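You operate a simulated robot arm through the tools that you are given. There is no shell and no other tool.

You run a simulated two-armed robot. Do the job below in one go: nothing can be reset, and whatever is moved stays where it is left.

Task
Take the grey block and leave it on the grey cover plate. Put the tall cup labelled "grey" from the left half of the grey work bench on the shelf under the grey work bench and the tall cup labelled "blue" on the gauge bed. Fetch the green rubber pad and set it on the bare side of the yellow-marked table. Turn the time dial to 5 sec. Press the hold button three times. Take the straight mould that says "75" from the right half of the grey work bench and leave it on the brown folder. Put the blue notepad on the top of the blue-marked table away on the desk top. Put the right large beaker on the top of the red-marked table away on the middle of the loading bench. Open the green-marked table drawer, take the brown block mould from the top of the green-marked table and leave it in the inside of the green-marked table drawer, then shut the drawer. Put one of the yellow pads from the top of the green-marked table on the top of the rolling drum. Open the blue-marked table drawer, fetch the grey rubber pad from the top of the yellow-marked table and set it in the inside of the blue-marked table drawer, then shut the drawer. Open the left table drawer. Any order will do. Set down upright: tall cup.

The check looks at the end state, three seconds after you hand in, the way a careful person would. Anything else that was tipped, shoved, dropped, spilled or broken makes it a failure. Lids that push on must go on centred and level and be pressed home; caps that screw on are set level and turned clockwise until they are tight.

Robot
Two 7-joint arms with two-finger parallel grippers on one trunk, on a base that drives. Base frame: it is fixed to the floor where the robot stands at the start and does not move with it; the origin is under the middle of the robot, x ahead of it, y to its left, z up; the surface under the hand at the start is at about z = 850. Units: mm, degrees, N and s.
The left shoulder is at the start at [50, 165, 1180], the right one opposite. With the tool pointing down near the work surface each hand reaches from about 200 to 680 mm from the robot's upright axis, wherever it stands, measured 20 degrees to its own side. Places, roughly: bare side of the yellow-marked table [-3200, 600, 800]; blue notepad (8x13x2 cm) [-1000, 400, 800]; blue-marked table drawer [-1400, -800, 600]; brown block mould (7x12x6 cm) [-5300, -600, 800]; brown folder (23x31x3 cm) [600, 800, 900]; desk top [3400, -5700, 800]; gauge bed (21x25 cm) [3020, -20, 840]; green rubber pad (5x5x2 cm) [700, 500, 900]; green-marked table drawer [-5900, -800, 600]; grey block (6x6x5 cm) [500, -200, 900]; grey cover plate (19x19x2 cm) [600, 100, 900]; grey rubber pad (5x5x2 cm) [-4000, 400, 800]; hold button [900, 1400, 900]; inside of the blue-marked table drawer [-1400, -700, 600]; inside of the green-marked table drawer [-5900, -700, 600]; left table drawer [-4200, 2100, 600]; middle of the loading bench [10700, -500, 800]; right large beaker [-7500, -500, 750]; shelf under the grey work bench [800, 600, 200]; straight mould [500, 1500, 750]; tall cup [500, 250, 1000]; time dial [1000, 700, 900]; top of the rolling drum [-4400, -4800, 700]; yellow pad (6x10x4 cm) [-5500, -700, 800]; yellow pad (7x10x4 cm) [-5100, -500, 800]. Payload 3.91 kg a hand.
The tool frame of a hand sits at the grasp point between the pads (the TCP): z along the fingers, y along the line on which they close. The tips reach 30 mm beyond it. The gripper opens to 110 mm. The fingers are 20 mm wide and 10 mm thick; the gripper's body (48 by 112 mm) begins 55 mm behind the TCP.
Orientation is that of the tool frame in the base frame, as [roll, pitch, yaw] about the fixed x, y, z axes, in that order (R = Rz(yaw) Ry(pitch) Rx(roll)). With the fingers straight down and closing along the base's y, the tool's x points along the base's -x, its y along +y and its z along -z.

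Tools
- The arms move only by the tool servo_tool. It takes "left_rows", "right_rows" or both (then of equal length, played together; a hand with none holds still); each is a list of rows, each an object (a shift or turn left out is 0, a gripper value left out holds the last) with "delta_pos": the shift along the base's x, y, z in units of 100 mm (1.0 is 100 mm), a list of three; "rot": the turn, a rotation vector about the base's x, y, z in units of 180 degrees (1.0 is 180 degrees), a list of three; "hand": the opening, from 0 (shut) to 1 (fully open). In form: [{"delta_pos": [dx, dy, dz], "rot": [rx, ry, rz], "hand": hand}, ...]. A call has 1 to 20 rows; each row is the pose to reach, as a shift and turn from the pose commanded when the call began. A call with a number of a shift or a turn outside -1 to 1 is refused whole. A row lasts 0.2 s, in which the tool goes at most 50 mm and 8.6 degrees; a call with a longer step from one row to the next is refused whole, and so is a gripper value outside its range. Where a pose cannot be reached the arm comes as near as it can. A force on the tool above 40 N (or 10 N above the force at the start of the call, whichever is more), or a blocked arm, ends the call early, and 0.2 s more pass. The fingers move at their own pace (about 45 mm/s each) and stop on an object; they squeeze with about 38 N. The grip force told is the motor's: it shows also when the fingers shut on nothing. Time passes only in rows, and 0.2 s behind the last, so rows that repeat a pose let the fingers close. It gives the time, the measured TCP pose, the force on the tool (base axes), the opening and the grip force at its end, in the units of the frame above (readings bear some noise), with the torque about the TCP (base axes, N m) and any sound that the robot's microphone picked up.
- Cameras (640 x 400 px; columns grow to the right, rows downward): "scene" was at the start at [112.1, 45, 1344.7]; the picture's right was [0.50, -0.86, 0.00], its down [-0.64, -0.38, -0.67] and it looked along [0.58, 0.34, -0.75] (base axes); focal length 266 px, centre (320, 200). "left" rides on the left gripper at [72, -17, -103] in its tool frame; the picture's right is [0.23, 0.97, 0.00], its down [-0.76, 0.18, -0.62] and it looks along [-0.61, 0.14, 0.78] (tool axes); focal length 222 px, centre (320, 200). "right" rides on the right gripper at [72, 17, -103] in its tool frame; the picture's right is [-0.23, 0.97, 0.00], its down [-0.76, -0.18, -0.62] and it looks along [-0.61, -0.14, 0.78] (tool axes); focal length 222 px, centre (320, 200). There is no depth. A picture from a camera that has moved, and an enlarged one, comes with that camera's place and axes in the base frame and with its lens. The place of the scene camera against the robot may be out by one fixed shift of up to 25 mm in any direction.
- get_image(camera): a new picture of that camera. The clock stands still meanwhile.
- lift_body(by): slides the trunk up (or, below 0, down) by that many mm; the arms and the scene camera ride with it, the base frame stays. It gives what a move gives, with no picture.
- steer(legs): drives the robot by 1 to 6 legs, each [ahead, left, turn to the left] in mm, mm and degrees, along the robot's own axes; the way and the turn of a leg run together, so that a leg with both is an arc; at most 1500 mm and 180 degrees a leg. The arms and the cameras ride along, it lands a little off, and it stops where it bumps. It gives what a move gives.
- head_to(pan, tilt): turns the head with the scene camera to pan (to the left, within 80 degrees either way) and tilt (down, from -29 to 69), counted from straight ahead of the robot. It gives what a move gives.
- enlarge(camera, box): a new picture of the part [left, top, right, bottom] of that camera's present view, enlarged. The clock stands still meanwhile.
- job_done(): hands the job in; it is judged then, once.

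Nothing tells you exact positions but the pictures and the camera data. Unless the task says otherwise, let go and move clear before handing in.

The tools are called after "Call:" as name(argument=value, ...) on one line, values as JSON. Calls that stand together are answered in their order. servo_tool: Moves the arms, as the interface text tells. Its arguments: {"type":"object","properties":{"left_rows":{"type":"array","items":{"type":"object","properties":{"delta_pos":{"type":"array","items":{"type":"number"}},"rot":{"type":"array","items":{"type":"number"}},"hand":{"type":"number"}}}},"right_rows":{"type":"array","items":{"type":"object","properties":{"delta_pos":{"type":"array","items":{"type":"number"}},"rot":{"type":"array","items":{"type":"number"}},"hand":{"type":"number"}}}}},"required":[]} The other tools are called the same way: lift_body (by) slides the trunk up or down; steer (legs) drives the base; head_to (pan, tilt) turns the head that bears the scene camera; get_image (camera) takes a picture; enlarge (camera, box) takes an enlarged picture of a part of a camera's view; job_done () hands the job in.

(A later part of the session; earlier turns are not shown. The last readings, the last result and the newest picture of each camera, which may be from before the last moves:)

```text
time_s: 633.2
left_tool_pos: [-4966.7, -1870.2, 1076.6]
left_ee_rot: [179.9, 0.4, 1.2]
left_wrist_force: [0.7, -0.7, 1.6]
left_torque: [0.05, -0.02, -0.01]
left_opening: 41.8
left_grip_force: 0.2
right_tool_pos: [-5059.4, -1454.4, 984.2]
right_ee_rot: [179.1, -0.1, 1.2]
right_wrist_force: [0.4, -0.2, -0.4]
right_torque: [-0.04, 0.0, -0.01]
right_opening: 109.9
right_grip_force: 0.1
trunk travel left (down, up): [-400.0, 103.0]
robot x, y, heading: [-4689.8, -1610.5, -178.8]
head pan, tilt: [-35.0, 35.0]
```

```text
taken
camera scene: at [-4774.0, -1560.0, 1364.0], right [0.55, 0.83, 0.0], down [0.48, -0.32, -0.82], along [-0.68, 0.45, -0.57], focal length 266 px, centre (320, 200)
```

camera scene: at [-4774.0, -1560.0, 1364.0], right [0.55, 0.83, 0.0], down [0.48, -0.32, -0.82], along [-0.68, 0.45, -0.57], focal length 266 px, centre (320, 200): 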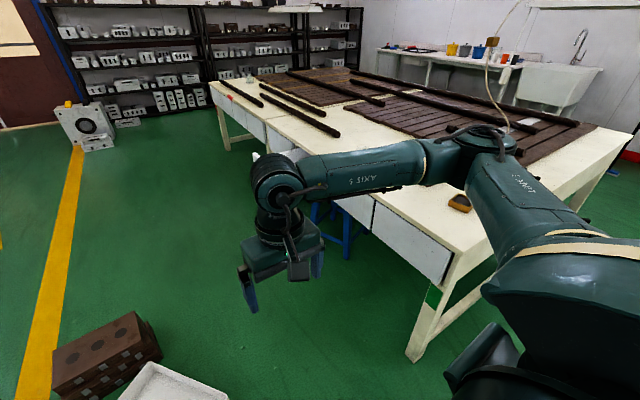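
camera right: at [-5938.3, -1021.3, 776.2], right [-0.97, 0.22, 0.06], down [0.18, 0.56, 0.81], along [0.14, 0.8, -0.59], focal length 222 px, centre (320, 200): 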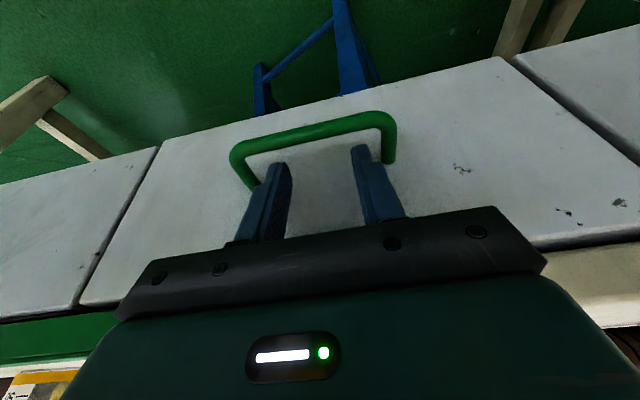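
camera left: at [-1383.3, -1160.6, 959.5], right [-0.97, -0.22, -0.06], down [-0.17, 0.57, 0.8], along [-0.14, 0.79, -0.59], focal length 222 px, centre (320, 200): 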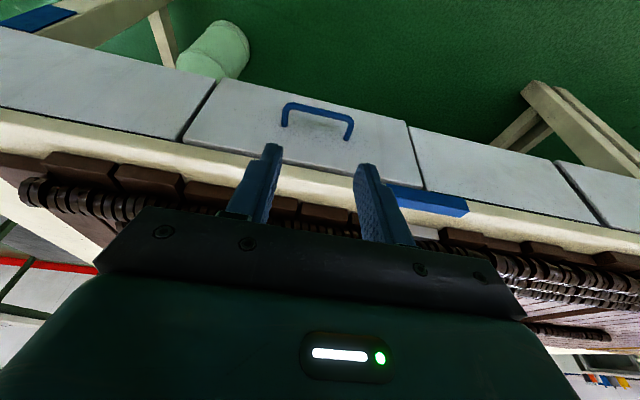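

Call:
steer(legs=[[-35, 0, -1.2], [0, -400, 0], [0, -400, 0]])

Call:
head_to(pan=-5, tilt=40)

Call:
get_image(camera="scene")

Call:
get_image(camera="right")

```text
time_s: 641.4
left_tool_pos: [-4945.5, -1072.5, 1076.6]
left_ee_rot: [179.9, 0.3, 0.9]
left_wrist_force: [-0.3, 1.1, -0.6]
left_torque: [0.01, 0.0, 0.01]
left_opening: 41.8
left_grip_force: 0.1
right_tool_pos: [-5036.8, -656.1, 983.7]
right_ee_rot: [179.2, -0.2, 0.9]
right_wrist_force: [-0.4, -0.3, -0.4]
right_torque: [0.0, 0.0, 0.02]
right_opening: 109.9
right_grip_force: 0.1
trunk travel left (down, up): [-400.0, 103.0]
robot x, y, heading: [-4664.0, -813.4, -178.9]
head pan, tilt: [-35.0, 35.0]
```

```text
time_s: 642.3
left_tool_pos: [-4945.1, -1072.3, 1076.8]
left_ee_rot: [179.8, 0.4, 0.9]
left_wrist_force: [-0.4, -0.1, -0.4]
left_torque: [-0.04, -0.02, 0.01]
left_opening: 41.9
left_grip_force: 0.1
right_tool_pos: [-5036.4, -656.1, 983.8]
right_ee_rot: [179.2, 0.0, 1.0]
right_wrist_force: [0.6, 0.3, -0.4]
right_torque: [-0.02, 0.01, 0.0]
right_opening: 110.2
right_grip_force: 0.1
trunk travel left (down, up): [-400.0, 103.0]
robot x, y, heading: [-4665.9, -815.4, -178.5]
head pan, tilt: [-5.0, 40.0]
```

```text
taken
camera scene: at [-4762.7, -805.3, 1356.5], right [0.07, 1.0, 0.0], down [0.64, -0.04, -0.77], along [-0.76, 0.05, -0.64], focal length 266 px, centre (320, 200)
```

scene: 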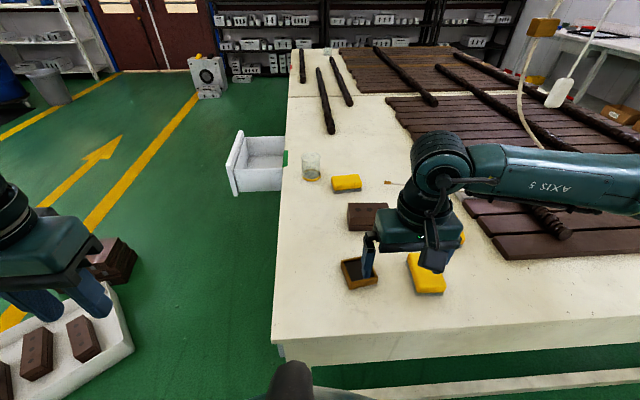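

```text
taken
camera right: at [-4963.2, -670.1, 1087.4], right [-0.21, -0.98, 0.01], down [-0.77, 0.17, 0.62], along [-0.61, 0.12, -0.78], focal length 222 px, centre (320, 200)
```

right: 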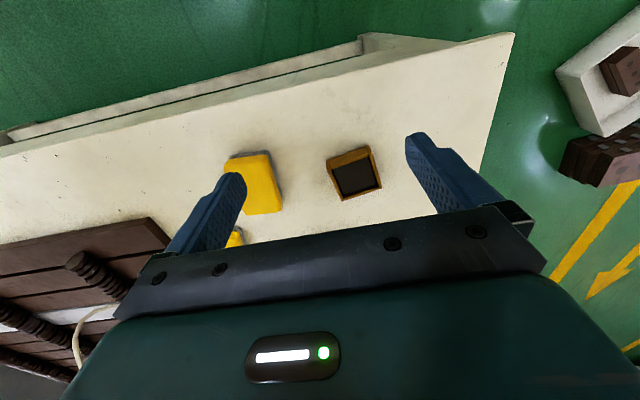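

The brown block mould lies with its long side along y, yellow pads nearby. Let me check the robot's own footprint and the objects closely.

Call:
enlarge(camera="scene", box=[290, 140, 490, 300])

Call:
head_to(pan=70, tilt=65)

Call:
get_image(camera="scene")

Call:
head_to(pan=0, tilt=69)

Call:
get_image(camera="scene")

```text
2.50 times, centred on (390, 220) of scene
camera zoom: at [-4762.7, -805.3, 1356.5], right [0.07, 1.0, 0.0], down [0.64, -0.04, -0.77], along [-0.76, 0.05, -0.64], focal length 666 px, centre (145, 150)
```

zoom: 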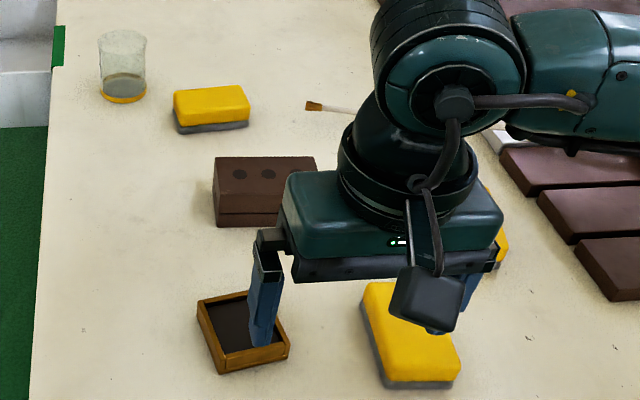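

```text
time_s: 643.8
left_tool_pos: [-4944.9, -1072.7, 1077.3]
left_ee_rot: [179.8, 0.4, 0.9]
left_wrist_force: [-0.1, 0.2, -0.3]
left_torque: [-0.01, -0.03, 0.02]
left_opening: 41.6
left_grip_force: 0.0
right_tool_pos: [-5036.7, -655.3, 984.0]
right_ee_rot: [179.1, -0.1, 0.8]
right_wrist_force: [-0.4, 0.7, -1.0]
right_torque: [0.0, 0.01, 0.01]
right_opening: 109.9
right_grip_force: 0.0
trunk travel left (down, up): [-400.0, 103.0]
robot x, y, heading: [-4663.1, -817.4, -178.6]
head pan, tilt: [70.0, 65.0]
```

```text
taken
camera scene: at [-4697.5, -868.5, 1324.2], right [-0.95, 0.32, 0.0], down [0.29, 0.86, -0.42], along [-0.14, -0.4, -0.91], focal length 266 px, centre (320, 200)
```

scene: 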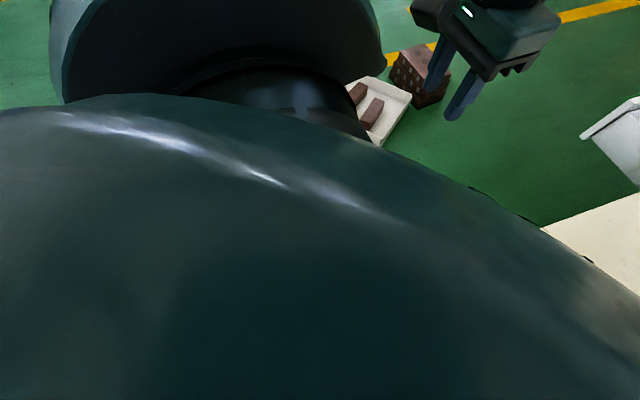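

```text
time_s: 645.2
left_tool_pos: [-4944.2, -1072.3, 1078.1]
left_ee_rot: [180.0, 0.4, 0.9]
left_wrist_force: [0.6, -0.3, -0.3]
left_torque: [-0.02, 0.04, 0.0]
left_opening: 42.0
left_grip_force: 0.0
right_tool_pos: [-5037.4, -656.3, 983.7]
right_ee_rot: [179.2, -0.1, 0.9]
right_wrist_force: [-0.3, 0.6, 0.5]
right_torque: [0.03, 0.0, -0.01]
right_opening: 110.0
right_grip_force: 0.0
trunk travel left (down, up): [-400.0, 103.0]
robot x, y, heading: [-4661.8, -813.6, -178.7]
head pan, tilt: [0.0, 68.8]
```

```text
taken
camera scene: at [-4733.8, -812.3, 1320.4], right [-0.02, 1.0, 0.0], down [0.93, 0.02, -0.36], along [-0.36, -0.01, -0.93], focal length 266 px, centre (320, 200)
```

scene: 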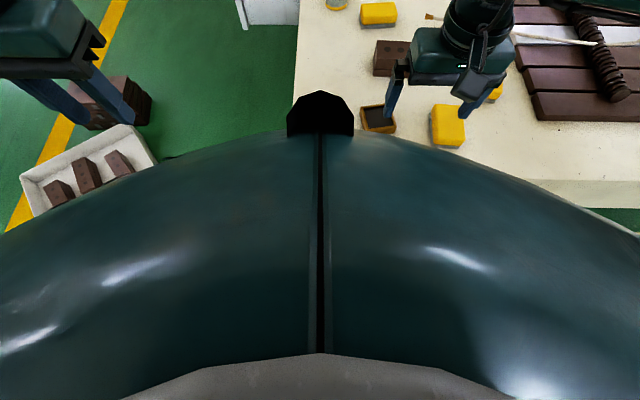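

The block mould (brown, two-part, dented top) is best taken from the south lane with the left hand; first I take the free-standing yellow pad with the right hand from here.

Call:
enlarge(camera="right", box=[190, 120, 410, 250])

Call:
head_to(pan=-10, tilt=45)

```text
2.91 times, centred on (300, 185) of right
camera zoom: at [-4963.2, -670.1, 1087.4], right [-0.21, -0.98, 0.01], down [-0.77, 0.17, 0.62], along [-0.61, 0.12, -0.78], focal length 646 px, centre (378, 244)
```

zoom: 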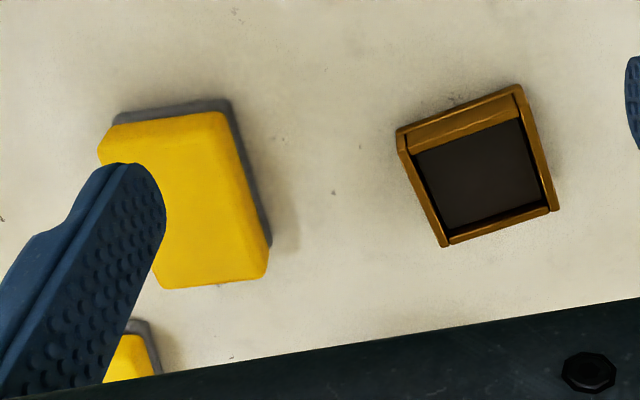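

```text
time_s: 646.1
left_tool_pos: [-4944.2, -1071.0, 1078.0]
left_ee_rot: [179.9, 0.5, 1.0]
left_wrist_force: [0.2, 0.1, 0.2]
left_torque: [0.0, 0.0, 0.02]
left_opening: 41.7
left_grip_force: 0.1
right_tool_pos: [-5037.8, -655.9, 983.5]
right_ee_rot: [179.1, -0.1, 0.9]
right_wrist_force: [0.0, 0.0, 0.2]
right_torque: [-0.02, 0.01, 0.01]
right_opening: 109.9
right_grip_force: 0.1
trunk travel left (down, up): [-400.0, 103.0]
robot x, y, heading: [-4662.7, -815.4, -178.7]
head pan, tilt: [-10.0, 45.0]
```

Yellow pad centre about [−5136, −535], long side along x. Move the right hand over it.

Call:
servo_tool(right_rows=[{"delta_pos": [-0.25, 0.3, 0], "rot": [0, 0, -0.016]}, {"delta_pos": [-0.5, 0.6, 0], "rot": [0, 0, -0.033]}, {"delta_pos": [-0.7, 0.9, 0], "rot": [0, 0, -0.033]}, {"delta_pos": [-0.9, 1.0, -0.2], "rot": [0, 0, -0.033]}, {"delta_pos": [-0.98, 1.0, -0.5], "rot": [0, 0, -0.033]}])

Call:
servo_tool(right_rows=[{"delta_pos": [0, 0.2, -0.1]}, {"delta_pos": [0, 0.21, -0.3]}])

Call:
get_image(camera="right")

Call:
get_image(camera="scene")

```text
time_s: 647.3
left_tool_pos: [-4943.6, -1070.8, 1077.0]
left_ee_rot: [179.9, 0.4, 0.9]
left_wrist_force: [-0.7, 0.6, -0.6]
left_torque: [-0.02, -0.02, 0.0]
left_opening: 41.9
left_grip_force: 0.0
right_tool_pos: [-5135.2, -554.1, 933.6]
right_ee_rot: [179.3, 0.0, -5.1]
right_wrist_force: [0.3, 0.8, 1.7]
right_torque: [0.03, 0.05, 0.0]
right_opening: 110.1
right_grip_force: 0.0
trunk travel left (down, up): [-400.0, 103.0]
robot x, y, heading: [-4663.2, -814.8, -178.9]
head pan, tilt: [-10.0, 45.0]
```

```text
time_s: 647.9
left_tool_pos: [-4944.6, -1071.7, 1077.8]
left_ee_rot: [179.9, 0.4, 0.8]
left_wrist_force: [-0.8, 0.0, -0.4]
left_torque: [-0.01, 0.0, -0.02]
left_opening: 41.9
left_grip_force: 0.0
right_tool_pos: [-5135.8, -535.3, 904.8]
right_ee_rot: [179.2, -0.2, -5.0]
right_wrist_force: [0.1, 0.6, 0.5]
right_torque: [-0.02, -0.03, 0.03]
right_opening: 109.9
right_grip_force: 0.1
trunk travel left (down, up): [-400.0, 103.0]
robot x, y, heading: [-4660.0, -815.9, -178.8]
head pan, tilt: [-10.0, 45.0]
```

```text
taken
camera right: at [-5063.1, -556.4, 1008.7], right [-0.31, -0.95, 0.01], down [-0.74, 0.25, 0.62], along [-0.59, 0.18, -0.78], focal length 222 px, centre (320, 200)
```

right: 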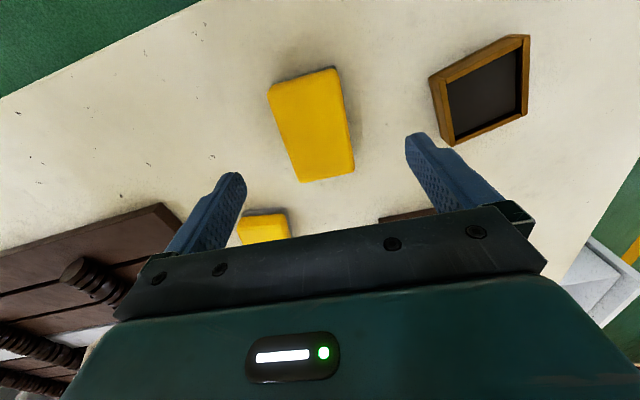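

```text
taken
camera scene: at [-4758.4, -798.7, 1349.2], right [0.15, 0.99, 0.0], down [0.7, -0.11, -0.71], along [-0.7, 0.11, -0.71], focal length 266 px, centre (320, 200)
```

scene: 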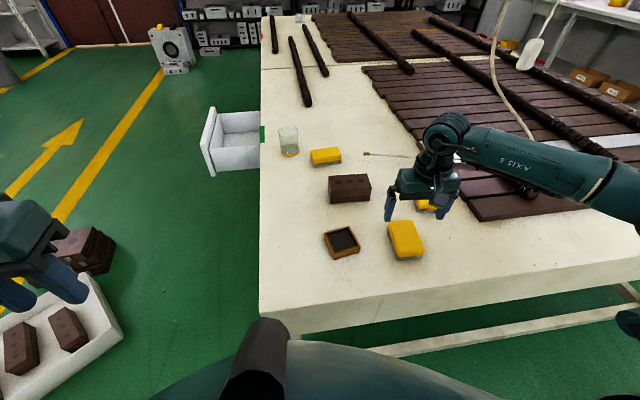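

Call:
servo_tool(right_rows=[{"delta_pos": [-0.04, 0.05, -0.3]}, {"delta_pos": [-0.04, 0.05, -0.6]}, {"delta_pos": [-0.04, 0.05, -0.85]}, {"delta_pos": [-0.04, 0.05, -0.95]}])

Call:
servo_tool(right_rows=[{"delta_pos": [0, 0, -0.05]}, {"delta_pos": [0, 0, -0.08]}, {"delta_pos": [0, 0, -0.08], "hand": 0}, {"delta_pos": [0, 0, -0.08], "hand": 0}, {"delta_pos": [0, 0, -0.08], "hand": 0}, {"delta_pos": [0, 0, -0.08], "hand": 0}, {"delta_pos": [0, 0, -0.08], "hand": 0}, {"delta_pos": [0, 0, -0.08], "hand": 0}])

Call:
get_image(camera="right")

```text
time_s: 648.9
left_tool_pos: [-4944.7, -1073.3, 1078.4]
left_ee_rot: [-180.0, 0.3, 0.8]
left_wrist_force: [-0.6, -0.3, -0.4]
left_torque: [0.01, 0.0, 0.04]
left_opening: 42.1
left_grip_force: 0.1
right_tool_pos: [-5139.7, -530.9, 807.9]
right_ee_rot: [179.2, -0.2, -5.1]
right_wrist_force: [-0.3, -0.1, 0.2]
right_torque: [-0.01, -0.02, 0.0]
right_opening: 110.2
right_grip_force: 0.0
trunk travel left (down, up): [-400.0, 103.0]
robot x, y, heading: [-4665.3, -817.4, -178.7]
head pan, tilt: [-10.0, 45.0]
```

```text
time_s: 650.7
left_tool_pos: [-4943.3, -1071.6, 1076.7]
left_ee_rot: [179.8, 0.4, 0.8]
left_wrist_force: [1.0, 0.0, 0.1]
left_torque: [0.01, -0.03, 0.01]
left_opening: 41.9
left_grip_force: 0.0
right_tool_pos: [-5139.4, -530.1, 801.2]
right_ee_rot: [179.2, -0.2, -5.0]
right_wrist_force: [0.6, 0.8, 0.1]
right_torque: [0.0, -0.03, 0.02]
right_opening: 64.7
right_grip_force: 38.2
trunk travel left (down, up): [-400.0, 103.0]
robot x, y, heading: [-4662.8, -816.2, -178.6]
head pan, tilt: [-10.0, 45.0]
```

```text
taken
camera right: at [-5067.4, -551.8, 904.6], right [-0.31, -0.95, 0.01], down [-0.74, 0.25, 0.62], along [-0.59, 0.18, -0.79], focal length 222 px, centre (320, 200)
```

right: 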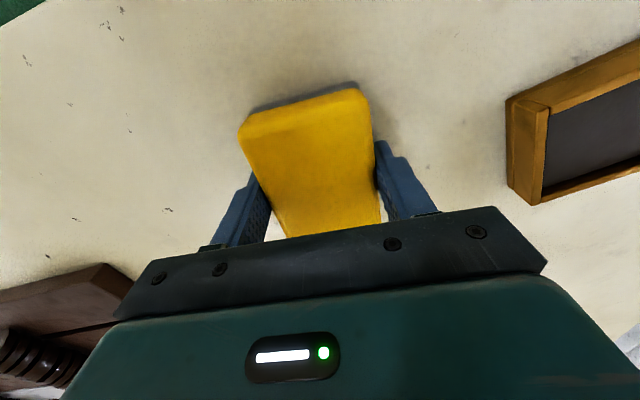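

Gripped (65 mm). Lift it and bring the hand back to a carrying pose.

Call:
servo_tool(right_rows=[{"delta_pos": [0, 0, 0.1]}, {"delta_pos": [0, 0, 0.4]}, {"delta_pos": [0, 0, 0.7]}, {"delta_pos": [0, 0, 1.0]}])

Call:
servo_tool(right_rows=[{"delta_pos": [0.3, -0.2, 0.3]}, {"delta_pos": [0.6, -0.4, 0.6]}, {"delta_pos": [0.9, -0.6, 0.9]}, {"delta_pos": [1.0, -0.8, 1.0]}])

Call:
servo_tool(right_rows=[{"delta_pos": [0, -0.2, 0.3]}, {"delta_pos": [0, -0.4, 0.6]}, {"delta_pos": [0, -0.4, 0.8]}])

Call:
get_image(camera="right")

```text
time_s: 651.7
left_tool_pos: [-4944.0, -1071.7, 1077.8]
left_ee_rot: [179.9, 0.5, 1.0]
left_wrist_force: [0.6, 0.2, -0.5]
left_torque: [0.0, -0.02, -0.01]
left_opening: 41.9
left_grip_force: 0.0
right_tool_pos: [-5137.7, -529.1, 901.1]
right_ee_rot: [179.2, -0.1, -5.0]
right_wrist_force: [-0.7, 0.6, -0.7]
right_torque: [0.02, -0.02, 0.01]
right_opening: 64.8
right_grip_force: 38.4
trunk travel left (down, up): [-400.0, 103.0]
robot x, y, heading: [-4665.3, -816.6, -178.7]
head pan, tilt: [-10.0, 45.0]
```

```text
time_s: 652.7
left_tool_pos: [-4944.4, -1071.7, 1076.4]
left_ee_rot: [179.9, 0.5, 0.9]
left_wrist_force: [-0.4, 0.1, 0.3]
left_torque: [-0.01, 0.02, 0.04]
left_opening: 42.1
left_grip_force: 0.0
right_tool_pos: [-5038.5, -609.1, 999.5]
right_ee_rot: [179.2, -0.2, -5.0]
right_wrist_force: [1.0, -0.5, -0.8]
right_torque: [0.0, -0.02, 0.0]
right_opening: 64.4
right_grip_force: 38.3
trunk travel left (down, up): [-400.0, 103.0]
robot x, y, heading: [-4659.6, -816.4, -178.8]
head pan, tilt: [-10.0, 45.0]
```

```text
time_s: 653.5
left_tool_pos: [-4944.0, -1071.2, 1076.8]
left_ee_rot: [180.0, 0.5, 1.0]
left_wrist_force: [0.2, -1.1, -0.3]
left_torque: [0.02, 0.02, -0.02]
left_opening: 41.7
left_grip_force: 0.0
right_tool_pos: [-5037.2, -648.7, 1079.7]
right_ee_rot: [179.2, -0.1, -5.1]
right_wrist_force: [0.1, 0.2, -1.5]
right_torque: [-0.02, -0.01, 0.0]
right_opening: 65.2
right_grip_force: 38.0
trunk travel left (down, up): [-400.0, 103.0]
robot x, y, heading: [-4666.9, -812.9, -178.6]
head pan, tilt: [-10.0, 45.0]
```

```text
taken
camera right: at [-4965.2, -670.4, 1184.0], right [-0.31, -0.95, 0.01], down [-0.74, 0.25, 0.62], along [-0.59, 0.18, -0.79], focal length 222 px, centre (320, 200)
```

right: 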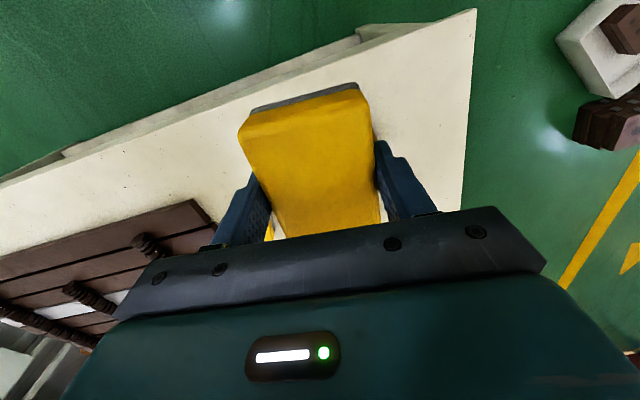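

Call:
head_to(pan=35, tilt=40)

Call:
get_image(camera="scene")

```text
time_s: 654.6
left_tool_pos: [-4945.2, -1071.8, 1078.0]
left_ee_rot: [180.0, 0.3, 0.9]
left_wrist_force: [0.3, -0.7, -0.4]
left_torque: [0.0, 0.01, 0.02]
left_opening: 41.9
left_grip_force: 0.1
right_tool_pos: [-5036.2, -648.0, 1079.9]
right_ee_rot: [179.2, -0.2, -5.0]
right_wrist_force: [0.0, -0.6, -1.4]
right_torque: [-0.02, 0.0, -0.01]
right_opening: 64.6
right_grip_force: 37.8
trunk travel left (down, up): [-400.0, 103.0]
robot x, y, heading: [-4661.7, -815.4, -178.9]
head pan, tilt: [35.0, 40.0]
```

```text
taken
camera scene: at [-4746.6, -861.2, 1356.5], right [-0.59, 0.81, 0.0], down [0.52, 0.38, -0.77], along [-0.62, -0.45, -0.64], focal length 266 px, centre (320, 200)
```

scene: 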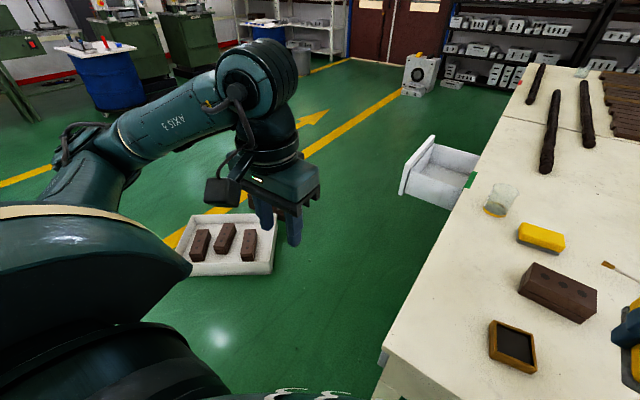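

The tray's nearest corner is at about [−5311, −1602]; standing at [−5075, −1285] keeps ~390 mm clear of both it and the table. Drive there and face the table.

Call:
steer(legs=[[0, 690, -1.1], [0, 0, -90], [215, 0, 0]])

Call:
head_to(pan=30, tilt=40)

Call:
get_image(camera="scene")

```text
time_s: 666.1
left_tool_pos: [-4891.6, -988.8, 1078.1]
left_ee_rot: [179.8, 0.4, -92.1]
left_wrist_force: [0.7, 0.8, -0.4]
left_torque: [-0.01, 0.03, -0.02]
left_opening: 41.7
left_grip_force: 0.1
right_tool_pos: [-4464.0, -919.6, 1080.5]
right_ee_rot: [179.2, -0.2, -98.0]
right_wrist_force: [-0.2, 0.7, -0.8]
right_torque: [-0.04, 0.01, 0.06]
right_opening: 64.6
right_grip_force: 38.0
trunk travel left (down, up): [-400.0, 103.0]
robot x, y, heading: [-4650.6, -1284.2, 88.4]
head pan, tilt: [35.0, 40.0]
```

```text
time_s: 666.8
left_tool_pos: [-4890.2, -989.5, 1078.1]
left_ee_rot: [180.0, 0.5, -92.1]
left_wrist_force: [0.1, -0.7, 0.4]
left_torque: [-0.01, 0.01, 0.0]
left_opening: 41.9
left_grip_force: 0.0
right_tool_pos: [-4464.6, -919.7, 1080.3]
right_ee_rot: [179.3, -0.1, -97.9]
right_wrist_force: [0.2, 0.9, -0.6]
right_torque: [-0.01, 0.0, 0.02]
right_opening: 64.8
right_grip_force: 38.1
trunk travel left (down, up): [-400.0, 103.0]
robot x, y, heading: [-4656.9, -1283.8, 88.1]
head pan, tilt: [30.0, 40.0]
```

```text
taken
camera scene: at [-4675.3, -1174.0, 1356.5], right [0.88, 0.47, 0.0], down [0.3, -0.57, -0.77], along [-0.36, 0.67, -0.64], focal length 266 px, centre (320, 200)
```

scene: 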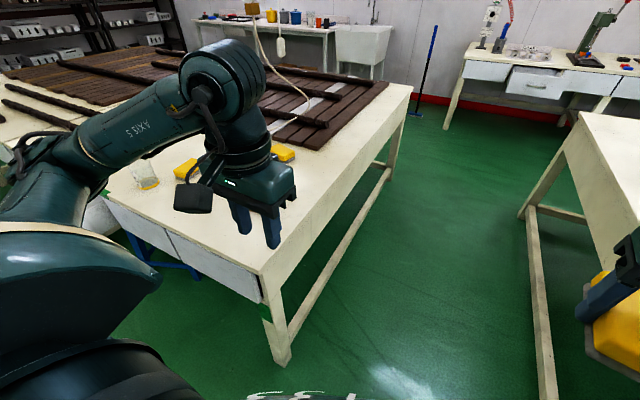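

Call:
steer(legs=[[0, 420, 1.9]])

Call:
get_image(camera="scene")

Call:
get_image(camera="left")

```text
time_s: 671.0
left_tool_pos: [-5318.5, -991.6, 1077.1]
left_ee_rot: [179.9, 0.3, -90.2]
left_wrist_force: [0.2, -0.7, -0.2]
left_torque: [-0.01, -0.01, -0.03]
left_opening: 41.5
left_grip_force: 0.0
right_tool_pos: [-4893.2, -907.6, 1079.8]
right_ee_rot: [179.1, 0.0, -96.0]
right_wrist_force: [-0.5, -0.3, 0.0]
right_torque: [-0.03, -0.01, 0.01]
right_opening: 64.5
right_grip_force: 38.4
trunk travel left (down, up): [-400.0, 103.0]
robot x, y, heading: [-5065.9, -1277.9, 90.4]
head pan, tilt: [30.0, 40.0]
```

```text
taken
camera scene: at [-5095.7, -1169.6, 1356.5], right [0.86, 0.5, 0.0], down [0.32, -0.56, -0.77], along [-0.39, 0.66, -0.64], focal length 266 px, centre (320, 200)
```

scene: 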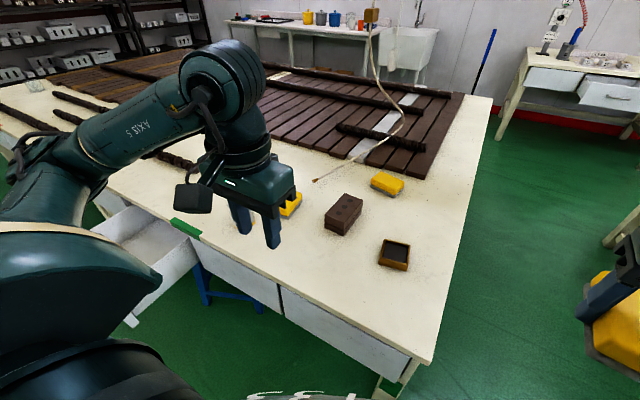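

```text
taken
camera left: at [-5301.3, -1064.4, 1180.9], right [-0.97, -0.22, 0.0], down [-0.17, 0.76, 0.63], along [-0.14, 0.61, -0.78], focal length 222 px, centre (320, 200)
```

left: 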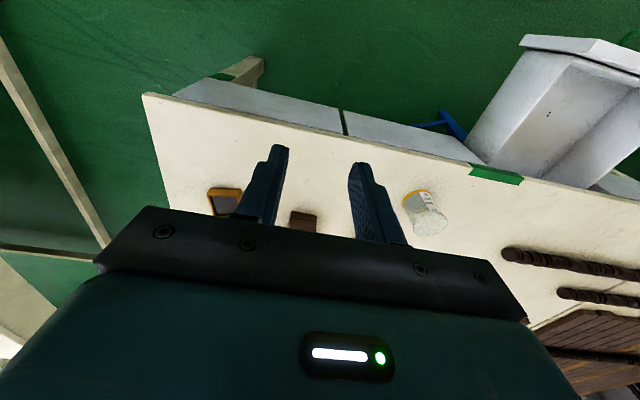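

Call:
servo_tool(left_rows=[{"delta_pos": [-0.1, 0.4, 0], "hand": 1}, {"delta_pos": [-0.2, 0.8, 0], "rot": [0.035, 0, 0], "hand": 1}, {"delta_pos": [-0.2, 1.0, 0], "rot": [0.07, 0, 0], "hand": 1}, {"delta_pos": [-0.2, 1.0, 0], "rot": [0.105, 0, 0], "hand": 1}])

Call:
servo_tool(left_rows=[{"delta_pos": [0, 0.4, -0.2]}, {"delta_pos": [0, 0.8, -0.4]}, {"delta_pos": [0, 1.0, -0.6]}])

Call:
get_image(camera="left")

Call:
get_image(camera="scene")

```text
time_s: 672.0
left_tool_pos: [-5339.4, -892.6, 1077.1]
left_ee_rot: [179.7, 19.5, -90.2]
left_wrist_force: [-0.1, -0.5, 0.5]
left_torque: [0.0, 0.0, -0.05]
left_opening: 110.1
left_grip_force: 0.0
right_tool_pos: [-4894.0, -907.3, 1079.9]
right_ee_rot: [179.2, 0.0, -96.0]
right_wrist_force: [-0.6, -0.2, -1.0]
right_torque: [-0.02, 0.01, 0.0]
right_opening: 64.7
right_grip_force: 38.0
trunk travel left (down, up): [-400.0, 103.0]
robot x, y, heading: [-5068.1, -1274.2, 90.2]
head pan, tilt: [30.0, 40.0]
```

```text
time_s: 672.8
left_tool_pos: [-5338.5, -791.4, 1017.7]
left_ee_rot: [179.9, 19.4, -90.2]
left_wrist_force: [0.0, -0.2, 0.8]
left_torque: [0.01, -0.01, -0.04]
left_opening: 110.2
left_grip_force: 0.0
right_tool_pos: [-4893.0, -907.6, 1079.7]
right_ee_rot: [179.2, -0.1, -96.1]
right_wrist_force: [0.6, 0.1, -0.9]
right_torque: [0.01, 0.01, -0.01]
right_opening: 64.6
right_grip_force: 38.3
trunk travel left (down, up): [-400.0, 103.0]
robot x, y, heading: [-5067.6, -1275.7, 90.4]
head pan, tilt: [30.0, 40.0]
```

```text
taken
camera left: at [-5320.9, -892.7, 1091.6], right [-0.97, -0.21, -0.07], down [-0.17, 0.51, 0.84], along [-0.14, 0.83, -0.54], focal length 222 px, centre (320, 200)
```

left: 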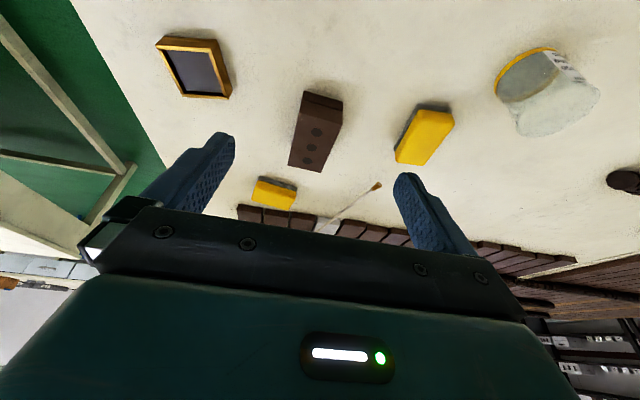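

```text
taken
camera scene: at [-5095.6, -1169.4, 1356.5], right [0.86, 0.5, 0.0], down [0.32, -0.56, -0.77], along [-0.39, 0.66, -0.64], focal length 266 px, centre (320, 200)
```

scene: 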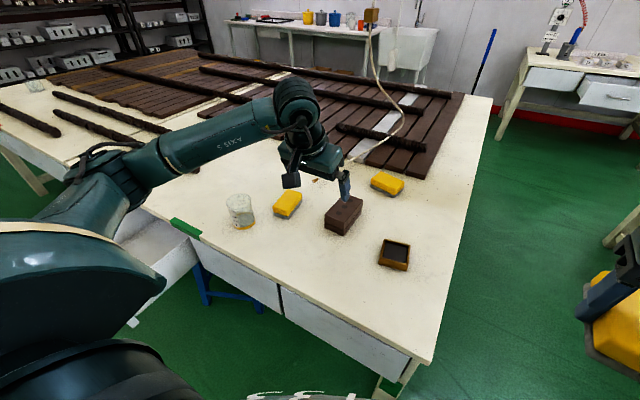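

Block centre about [−5343, −646], long side along y. Descend on it with the 20° tilt, fingers closing along x.

Call:
servo_tool(left_rows=[{"delta_pos": [-0.045, 0.35, -0.15]}, {"delta_pos": [-0.045, 0.7, -0.35]}, {"delta_pos": [-0.045, 0.95, -0.5]}])

Call:
servo_tool(left_rows=[{"delta_pos": [0, 0.25, -0.2]}, {"delta_pos": [0, 0.5, -0.45]}, {"delta_pos": [0, 0.5, -0.65]}])

Call:
get_image(camera="left")

Call:
enlarge(camera="scene", box=[240, 100, 440, 260])

```text
time_s: 673.6
left_tool_pos: [-5341.6, -697.2, 966.2]
left_ee_rot: [179.8, 19.3, -90.2]
left_wrist_force: [0.7, -1.2, -0.5]
left_torque: [0.01, 0.01, 0.0]
left_opening: 110.2
left_grip_force: 0.0
right_tool_pos: [-4894.6, -907.6, 1080.4]
right_ee_rot: [179.3, -0.1, -96.1]
right_wrist_force: [-0.1, -0.2, -0.6]
right_torque: [0.0, 0.01, 0.01]
right_opening: 64.5
right_grip_force: 38.2
trunk travel left (down, up): [-400.0, 103.0]
robot x, y, heading: [-5067.4, -1277.3, 90.3]
head pan, tilt: [30.0, 40.0]
```

```text
time_s: 674.4
left_tool_pos: [-5341.9, -648.2, 903.3]
left_ee_rot: [179.8, 19.4, -90.2]
left_wrist_force: [-0.5, 0.5, 0.1]
left_torque: [0.02, -0.01, 0.01]
left_opening: 109.9
left_grip_force: 0.0
right_tool_pos: [-4893.6, -907.6, 1080.0]
right_ee_rot: [179.2, -0.1, -96.0]
right_wrist_force: [-0.5, 0.1, -1.0]
right_torque: [0.0, 0.0, -0.04]
right_opening: 64.5
right_grip_force: 37.8
trunk travel left (down, up): [-400.0, 103.0]
robot x, y, heading: [-5067.8, -1277.6, 90.1]
head pan, tilt: [30.0, 40.0]
```

```text
taken
camera left: at [-5325.0, -750.1, 976.9], right [-0.97, -0.21, -0.07], down [-0.17, 0.51, 0.84], along [-0.14, 0.83, -0.54], focal length 222 px, centre (320, 200)
```

left: 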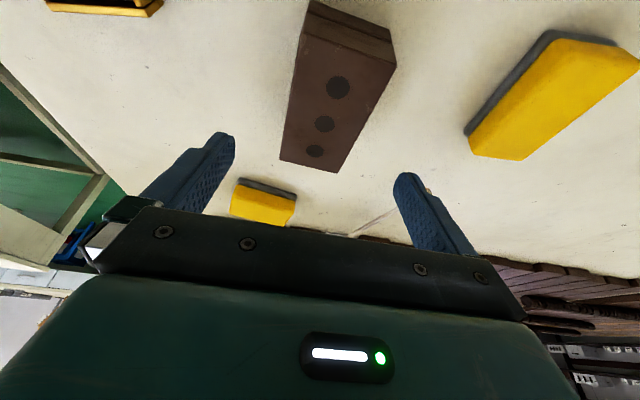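

```text
2.50 times, centred on (340, 180) of scene
camera zoom: at [-5095.7, -1169.6, 1356.5], right [0.86, 0.5, 0.0], down [0.32, -0.56, -0.77], along [-0.39, 0.66, -0.64], focal length 666 px, centre (270, 250)
```

zoom: 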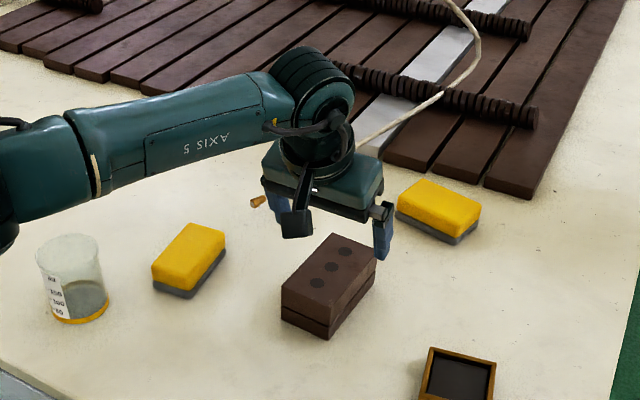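

Call:
servo_tool(left_rows=[{"delta_pos": [-0.02, 0.15, -0.2]}, {"delta_pos": [-0.02, 0.15, -0.5]}, {"delta_pos": [-0.02, 0.15, -0.8]}, {"delta_pos": [-0.02, 0.15, -0.95]}])

Call:
get_image(camera="left")

Call:
enlarge(camera="scene", box=[240, 130, 440, 260])

```text
time_s: 675.4
left_tool_pos: [-5347.3, -634.4, 807.4]
left_ee_rot: [179.9, 19.4, -90.1]
left_wrist_force: [-0.2, -1.0, -0.2]
left_torque: [-0.04, 0.02, -0.01]
left_opening: 109.9
left_grip_force: 0.1
right_tool_pos: [-4893.4, -907.2, 1079.5]
right_ee_rot: [179.2, -0.1, -96.0]
right_wrist_force: [-0.5, -0.1, -0.6]
right_torque: [-0.01, 0.01, 0.01]
right_opening: 64.4
right_grip_force: 38.0
trunk travel left (down, up): [-400.0, 103.0]
robot x, y, heading: [-5066.8, -1281.8, 90.2]
head pan, tilt: [30.0, 40.0]
```

```text
taken
camera left: at [-5328.4, -734.5, 881.8], right [-0.97, -0.21, -0.07], down [-0.17, 0.51, 0.84], along [-0.14, 0.83, -0.54], focal length 222 px, centre (320, 200)
```

left: 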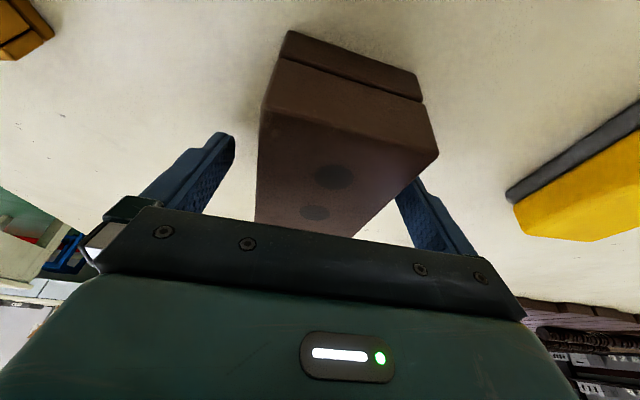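

```text
3.08 times, centred on (340, 195) of scene
camera zoom: at [-5095.6, -1169.6, 1356.5], right [0.86, 0.5, 0.0], down [0.32, -0.56, -0.77], along [-0.39, 0.66, -0.64], focal length 819 px, centre (258, 215)
```

zoom: 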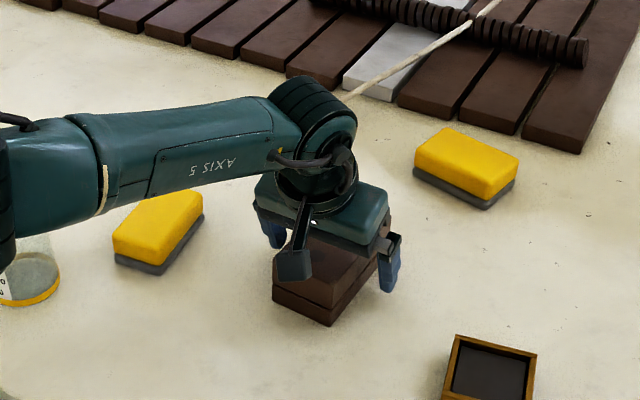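

Call:
servo_tool(left_rows=[{"hand": 0}, {"hand": 0}, {"hand": 0}, {"hand": 0}, {"hand": 0}, {"hand": 0}, {"hand": 0}])

Call:
servo_tool(left_rows=[{"delta_pos": [0, 0, 0.05]}, {"delta_pos": [0, 0, 0.15]}, {"delta_pos": [0, 0, 0.3]}, {"delta_pos": [0, 0, 0.5]}, {"delta_pos": [0, 0, 0.7]}])

Call:
get_image(camera="left")

Call:
enlarge(camera="scene", box=[240, 100, 440, 260])

```text
time_s: 677.0
left_tool_pos: [-5345.2, -633.6, 807.8]
left_ee_rot: [179.9, 19.4, -90.2]
left_wrist_force: [1.8, -1.5, 0.1]
left_torque: [0.23, -0.36, -0.2]
left_opening: 65.8
left_grip_force: 38.0
right_tool_pos: [-4894.2, -907.3, 1080.1]
right_ee_rot: [179.1, -0.1, -96.1]
right_wrist_force: [0.3, -0.1, -0.6]
right_torque: [-0.02, -0.01, 0.02]
right_opening: 64.6
right_grip_force: 37.8
trunk travel left (down, up): [-400.0, 103.0]
robot x, y, heading: [-5071.0, -1277.0, 90.0]
head pan, tilt: [30.0, 40.0]
```

```text
time_s: 678.2
left_tool_pos: [-5345.0, -632.5, 878.6]
left_ee_rot: [179.7, 19.3, -90.2]
left_wrist_force: [1.1, -0.4, -7.5]
left_torque: [-0.02, -0.01, -0.02]
left_opening: 65.9
left_grip_force: 37.8
right_tool_pos: [-4892.9, -906.9, 1080.0]
right_ee_rot: [179.2, -0.1, -96.0]
right_wrist_force: [-0.1, 0.5, -1.4]
right_torque: [0.01, -0.03, 0.0]
right_opening: 64.6
right_grip_force: 38.2
trunk travel left (down, up): [-400.0, 103.0]
robot x, y, heading: [-5065.2, -1281.7, 90.1]
head pan, tilt: [30.0, 40.0]
```

```text
taken
camera left: at [-5328.4, -733.4, 952.2], right [-0.97, -0.21, -0.07], down [-0.17, 0.51, 0.84], along [-0.14, 0.83, -0.54], focal length 222 px, centre (320, 200)
```

left: 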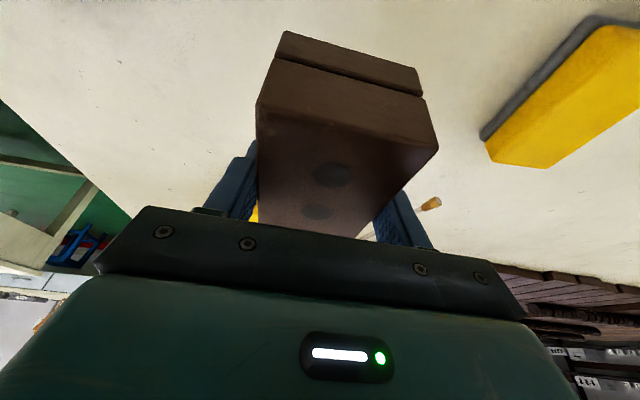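

```text
2.50 times, centred on (340, 180) of scene
camera zoom: at [-5095.8, -1169.0, 1356.4], right [0.86, 0.5, 0.0], down [0.32, -0.56, -0.77], along [-0.39, 0.66, -0.64], focal length 666 px, centre (270, 250)
```

zoom: 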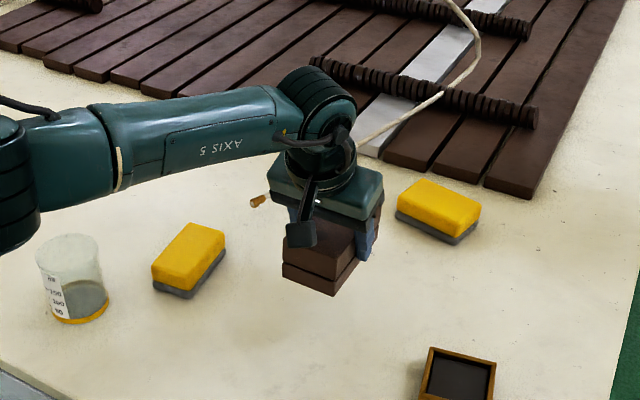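

Block mould lifted (≈0.75 kg). Retract it, then go round to the west side of the open drawer, facing east.

Call:
servo_tool(left_rows=[{"delta_pos": [0, -0.2, 0.3]}, {"delta_pos": [0, -0.5, 0.6]}, {"delta_pos": [0, -0.8, 0.9]}, {"delta_pos": [0, -1.0, 1.0]}])

Call:
servo_tool(left_rows=[{"delta_pos": [0.1, -0.3, 0.2]}, {"delta_pos": [0.2, -0.6, 0.4]}, {"delta_pos": [0.3, -0.9, 0.5]}, {"delta_pos": [0.4, -1.0, 0.5]}])

Call:
steer(legs=[[0, -420, 0], [-1500, 0, 0], [-200, 0, 0], [0, 0, -90]])

```text
time_s: 679.2
left_tool_pos: [-5345.0, -731.7, 975.8]
left_ee_rot: [179.9, 19.3, -90.1]
left_wrist_force: [0.8, -0.2, -7.6]
left_torque: [-0.01, 0.02, -0.01]
left_opening: 65.8
left_grip_force: 38.2
right_tool_pos: [-4894.0, -907.4, 1079.9]
right_ee_rot: [179.2, -0.1, -96.0]
right_wrist_force: [0.3, -0.6, -1.1]
right_torque: [-0.02, -0.01, 0.03]
right_opening: 64.6
right_grip_force: 38.0
trunk travel left (down, up): [-400.0, 103.0]
robot x, y, heading: [-5066.1, -1280.3, 90.1]
head pan, tilt: [30.0, 40.0]
```

```text
time_s: 680.2
left_tool_pos: [-5305.3, -832.6, 1027.1]
left_ee_rot: [179.9, 19.2, -90.1]
left_wrist_force: [-0.1, 0.5, -6.8]
left_torque: [-0.05, 0.03, -0.02]
left_opening: 65.8
left_grip_force: 37.8
right_tool_pos: [-4893.8, -907.7, 1080.6]
right_ee_rot: [179.2, -0.1, -96.1]
right_wrist_force: [-0.4, 0.5, -0.5]
right_torque: [-0.04, 0.01, 0.0]
right_opening: 64.7
right_grip_force: 38.2
trunk travel left (down, up): [-400.0, 103.0]
robot x, y, heading: [-5068.4, -1279.9, 90.2]
head pan, tilt: [30.0, 40.0]
```

```text
time_s: 696.5
left_tool_pos: [-4187.3, -2732.6, 1027.5]
left_ee_rot: [179.7, 19.3, 179.7]
left_wrist_force: [-1.0, 0.1, -6.2]
left_torque: [-0.04, 0.02, -0.04]
left_opening: 65.8
left_grip_force: 38.5
right_tool_pos: [-4262.8, -3144.0, 1079.1]
right_ee_rot: [179.2, -0.2, 173.9]
right_wrist_force: [-0.7, 0.1, -1.4]
right_torque: [-0.02, -0.03, 0.01]
right_opening: 64.8
right_grip_force: 38.2
trunk travel left (down, up): [-400.0, 103.0]
robot x, y, heading: [-4631.5, -2968.8, -0.0]
head pan, tilt: [30.0, 40.0]
```

I'm close to the rolling drum now, so place the yellow pad first. Turn to face it.

Call:
steer(legs=[[0, 0, -90]])

Call:
head_to(pan=0, tilt=22)

Call:
get_image(camera="scene")

Call:
enlarge(camera="scene", box=[160, 80, 480, 280])

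```text
time_s: 700.7
left_tool_pos: [-4399.1, -3418.3, 1026.8]
left_ee_rot: [179.8, 19.3, 89.3]
left_wrist_force: [0.0, -0.3, -7.4]
left_torque: [0.01, 0.0, 0.01]
left_opening: 65.6
left_grip_force: 37.7
right_tool_pos: [-4809.2, -3338.6, 1080.0]
right_ee_rot: [179.2, -0.1, 83.4]
right_wrist_force: [0.4, -0.2, -1.5]
right_torque: [0.0, -0.05, 0.0]
right_opening: 64.7
right_grip_force: 38.5
trunk travel left (down, up): [-400.0, 103.0]
robot x, y, heading: [-4628.0, -2970.7, -90.5]
head pan, tilt: [30.0, 40.0]
```

```text
time_s: 701.7
left_tool_pos: [-4399.2, -3417.7, 1028.1]
left_ee_rot: [179.8, 19.1, 89.3]
left_wrist_force: [-1.1, 0.0, -6.5]
left_torque: [0.02, 0.0, -0.02]
left_opening: 65.7
left_grip_force: 37.7
right_tool_pos: [-4808.9, -3338.5, 1079.0]
right_ee_rot: [179.2, -0.1, 83.4]
right_wrist_force: [0.7, 0.1, -1.5]
right_torque: [-0.01, 0.0, 0.0]
right_opening: 64.6
right_grip_force: 37.4
trunk travel left (down, up): [-400.0, 103.0]
robot x, y, heading: [-4631.6, -2971.1, -90.4]
head pan, tilt: [0.0, 22.0]
```

```text
taken
camera scene: at [-4617.7, -3086.8, 1384.5], right [-1.0, 0.01, 0.0], down [0.0, 0.38, -0.93], along [-0.01, -0.93, -0.38], focal length 266 px, centre (320, 200)
```

scene: 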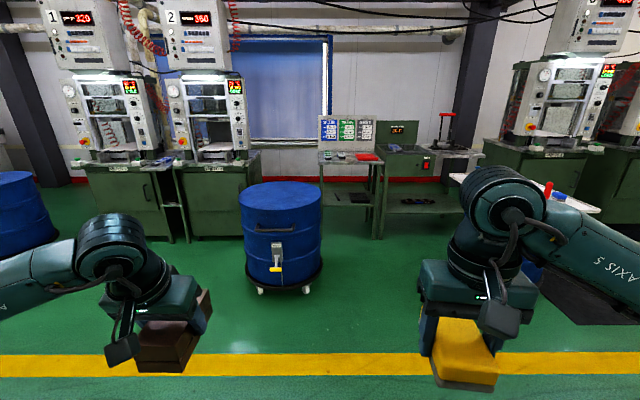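

```text
2.00 times, centred on (320, 180) of scene
camera zoom: at [-4617.7, -3086.8, 1384.5], right [-1.0, 0.01, 0.0], down [0.0, 0.38, -0.93], along [-0.01, -0.93, -0.38], focal length 532 px, centre (320, 240)
```

zoom: 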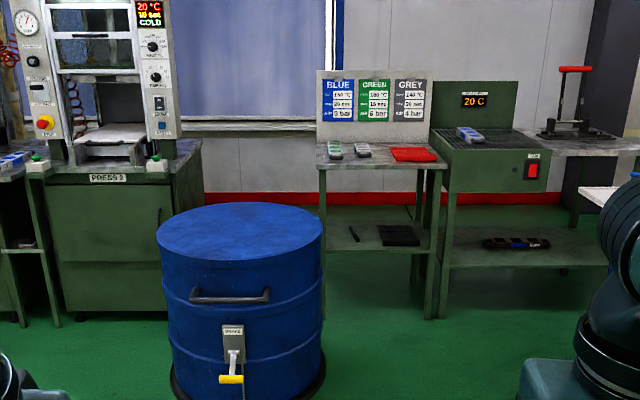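

The rolling drum: flat blue top, centre about [−4362, −4820]. Line up and approach.

Call:
steer(legs=[[0, 440, 0.4], [800, 0, 0]])

Call:
head_to(pan=-10, tilt=35)

Call:
get_image(camera="scene")

Call:
get_image(camera="right")

```text
time_s: 710.0
left_tool_pos: [-3948.2, -4219.0, 1027.7]
left_ee_rot: [179.8, 19.2, 90.2]
left_wrist_force: [0.6, -0.5, -6.4]
left_torque: [0.05, -0.03, 0.03]
left_opening: 65.9
left_grip_force: 37.6
right_tool_pos: [-4358.9, -4145.9, 1079.5]
right_ee_rot: [179.2, -0.2, 84.2]
right_wrist_force: [-0.4, 0.4, -0.7]
right_torque: [-0.01, -0.01, 0.0]
right_opening: 64.6
right_grip_force: 37.8
trunk travel left (down, up): [-400.0, 103.0]
robot x, y, heading: [-4185.1, -3772.4, -89.6]
head pan, tilt: [0.0, 22.0]
```

```text
time_s: 710.8
left_tool_pos: [-3948.7, -4219.7, 1026.7]
left_ee_rot: [179.9, 19.2, 90.0]
left_wrist_force: [-0.7, -0.3, -7.5]
left_torque: [0.01, -0.04, -0.02]
left_opening: 65.9
left_grip_force: 37.8
right_tool_pos: [-4359.9, -4144.7, 1080.5]
right_ee_rot: [179.2, -0.1, 84.2]
right_wrist_force: [-1.2, 0.0, -1.4]
right_torque: [-0.03, 0.04, 0.03]
right_opening: 64.4
right_grip_force: 37.6
trunk travel left (down, up): [-400.0, 103.0]
robot x, y, heading: [-4185.4, -3774.0, -89.6]
head pan, tilt: [-10.0, 35.0]
```

```text
taken
camera scene: at [-4186.0, -3884.9, 1364.0], right [-0.99, 0.17, 0.0], down [0.1, 0.57, -0.82], along [-0.14, -0.81, -0.57], focal length 266 px, centre (320, 200)
```

scene: 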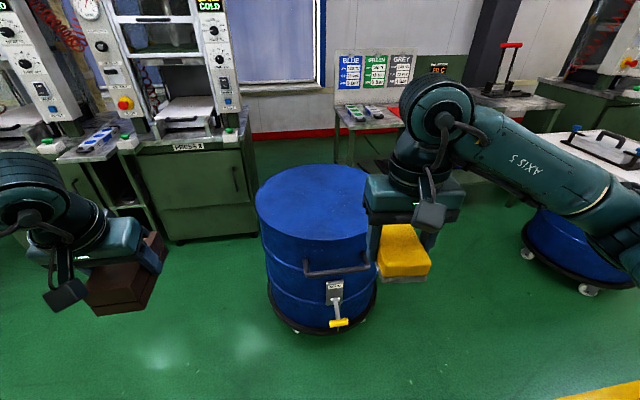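

```text
taken
camera right: at [-4335.5, -4074.7, 1183.5], right [0.95, -0.33, 0.01], down [-0.26, -0.74, 0.62], along [-0.19, -0.59, -0.79], focal length 222 px, centre (320, 200)
```

right: 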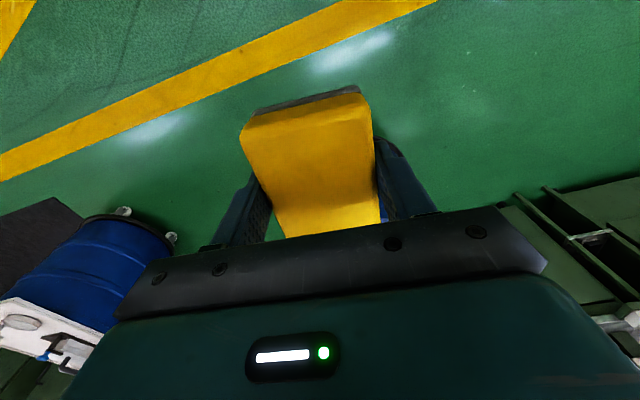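

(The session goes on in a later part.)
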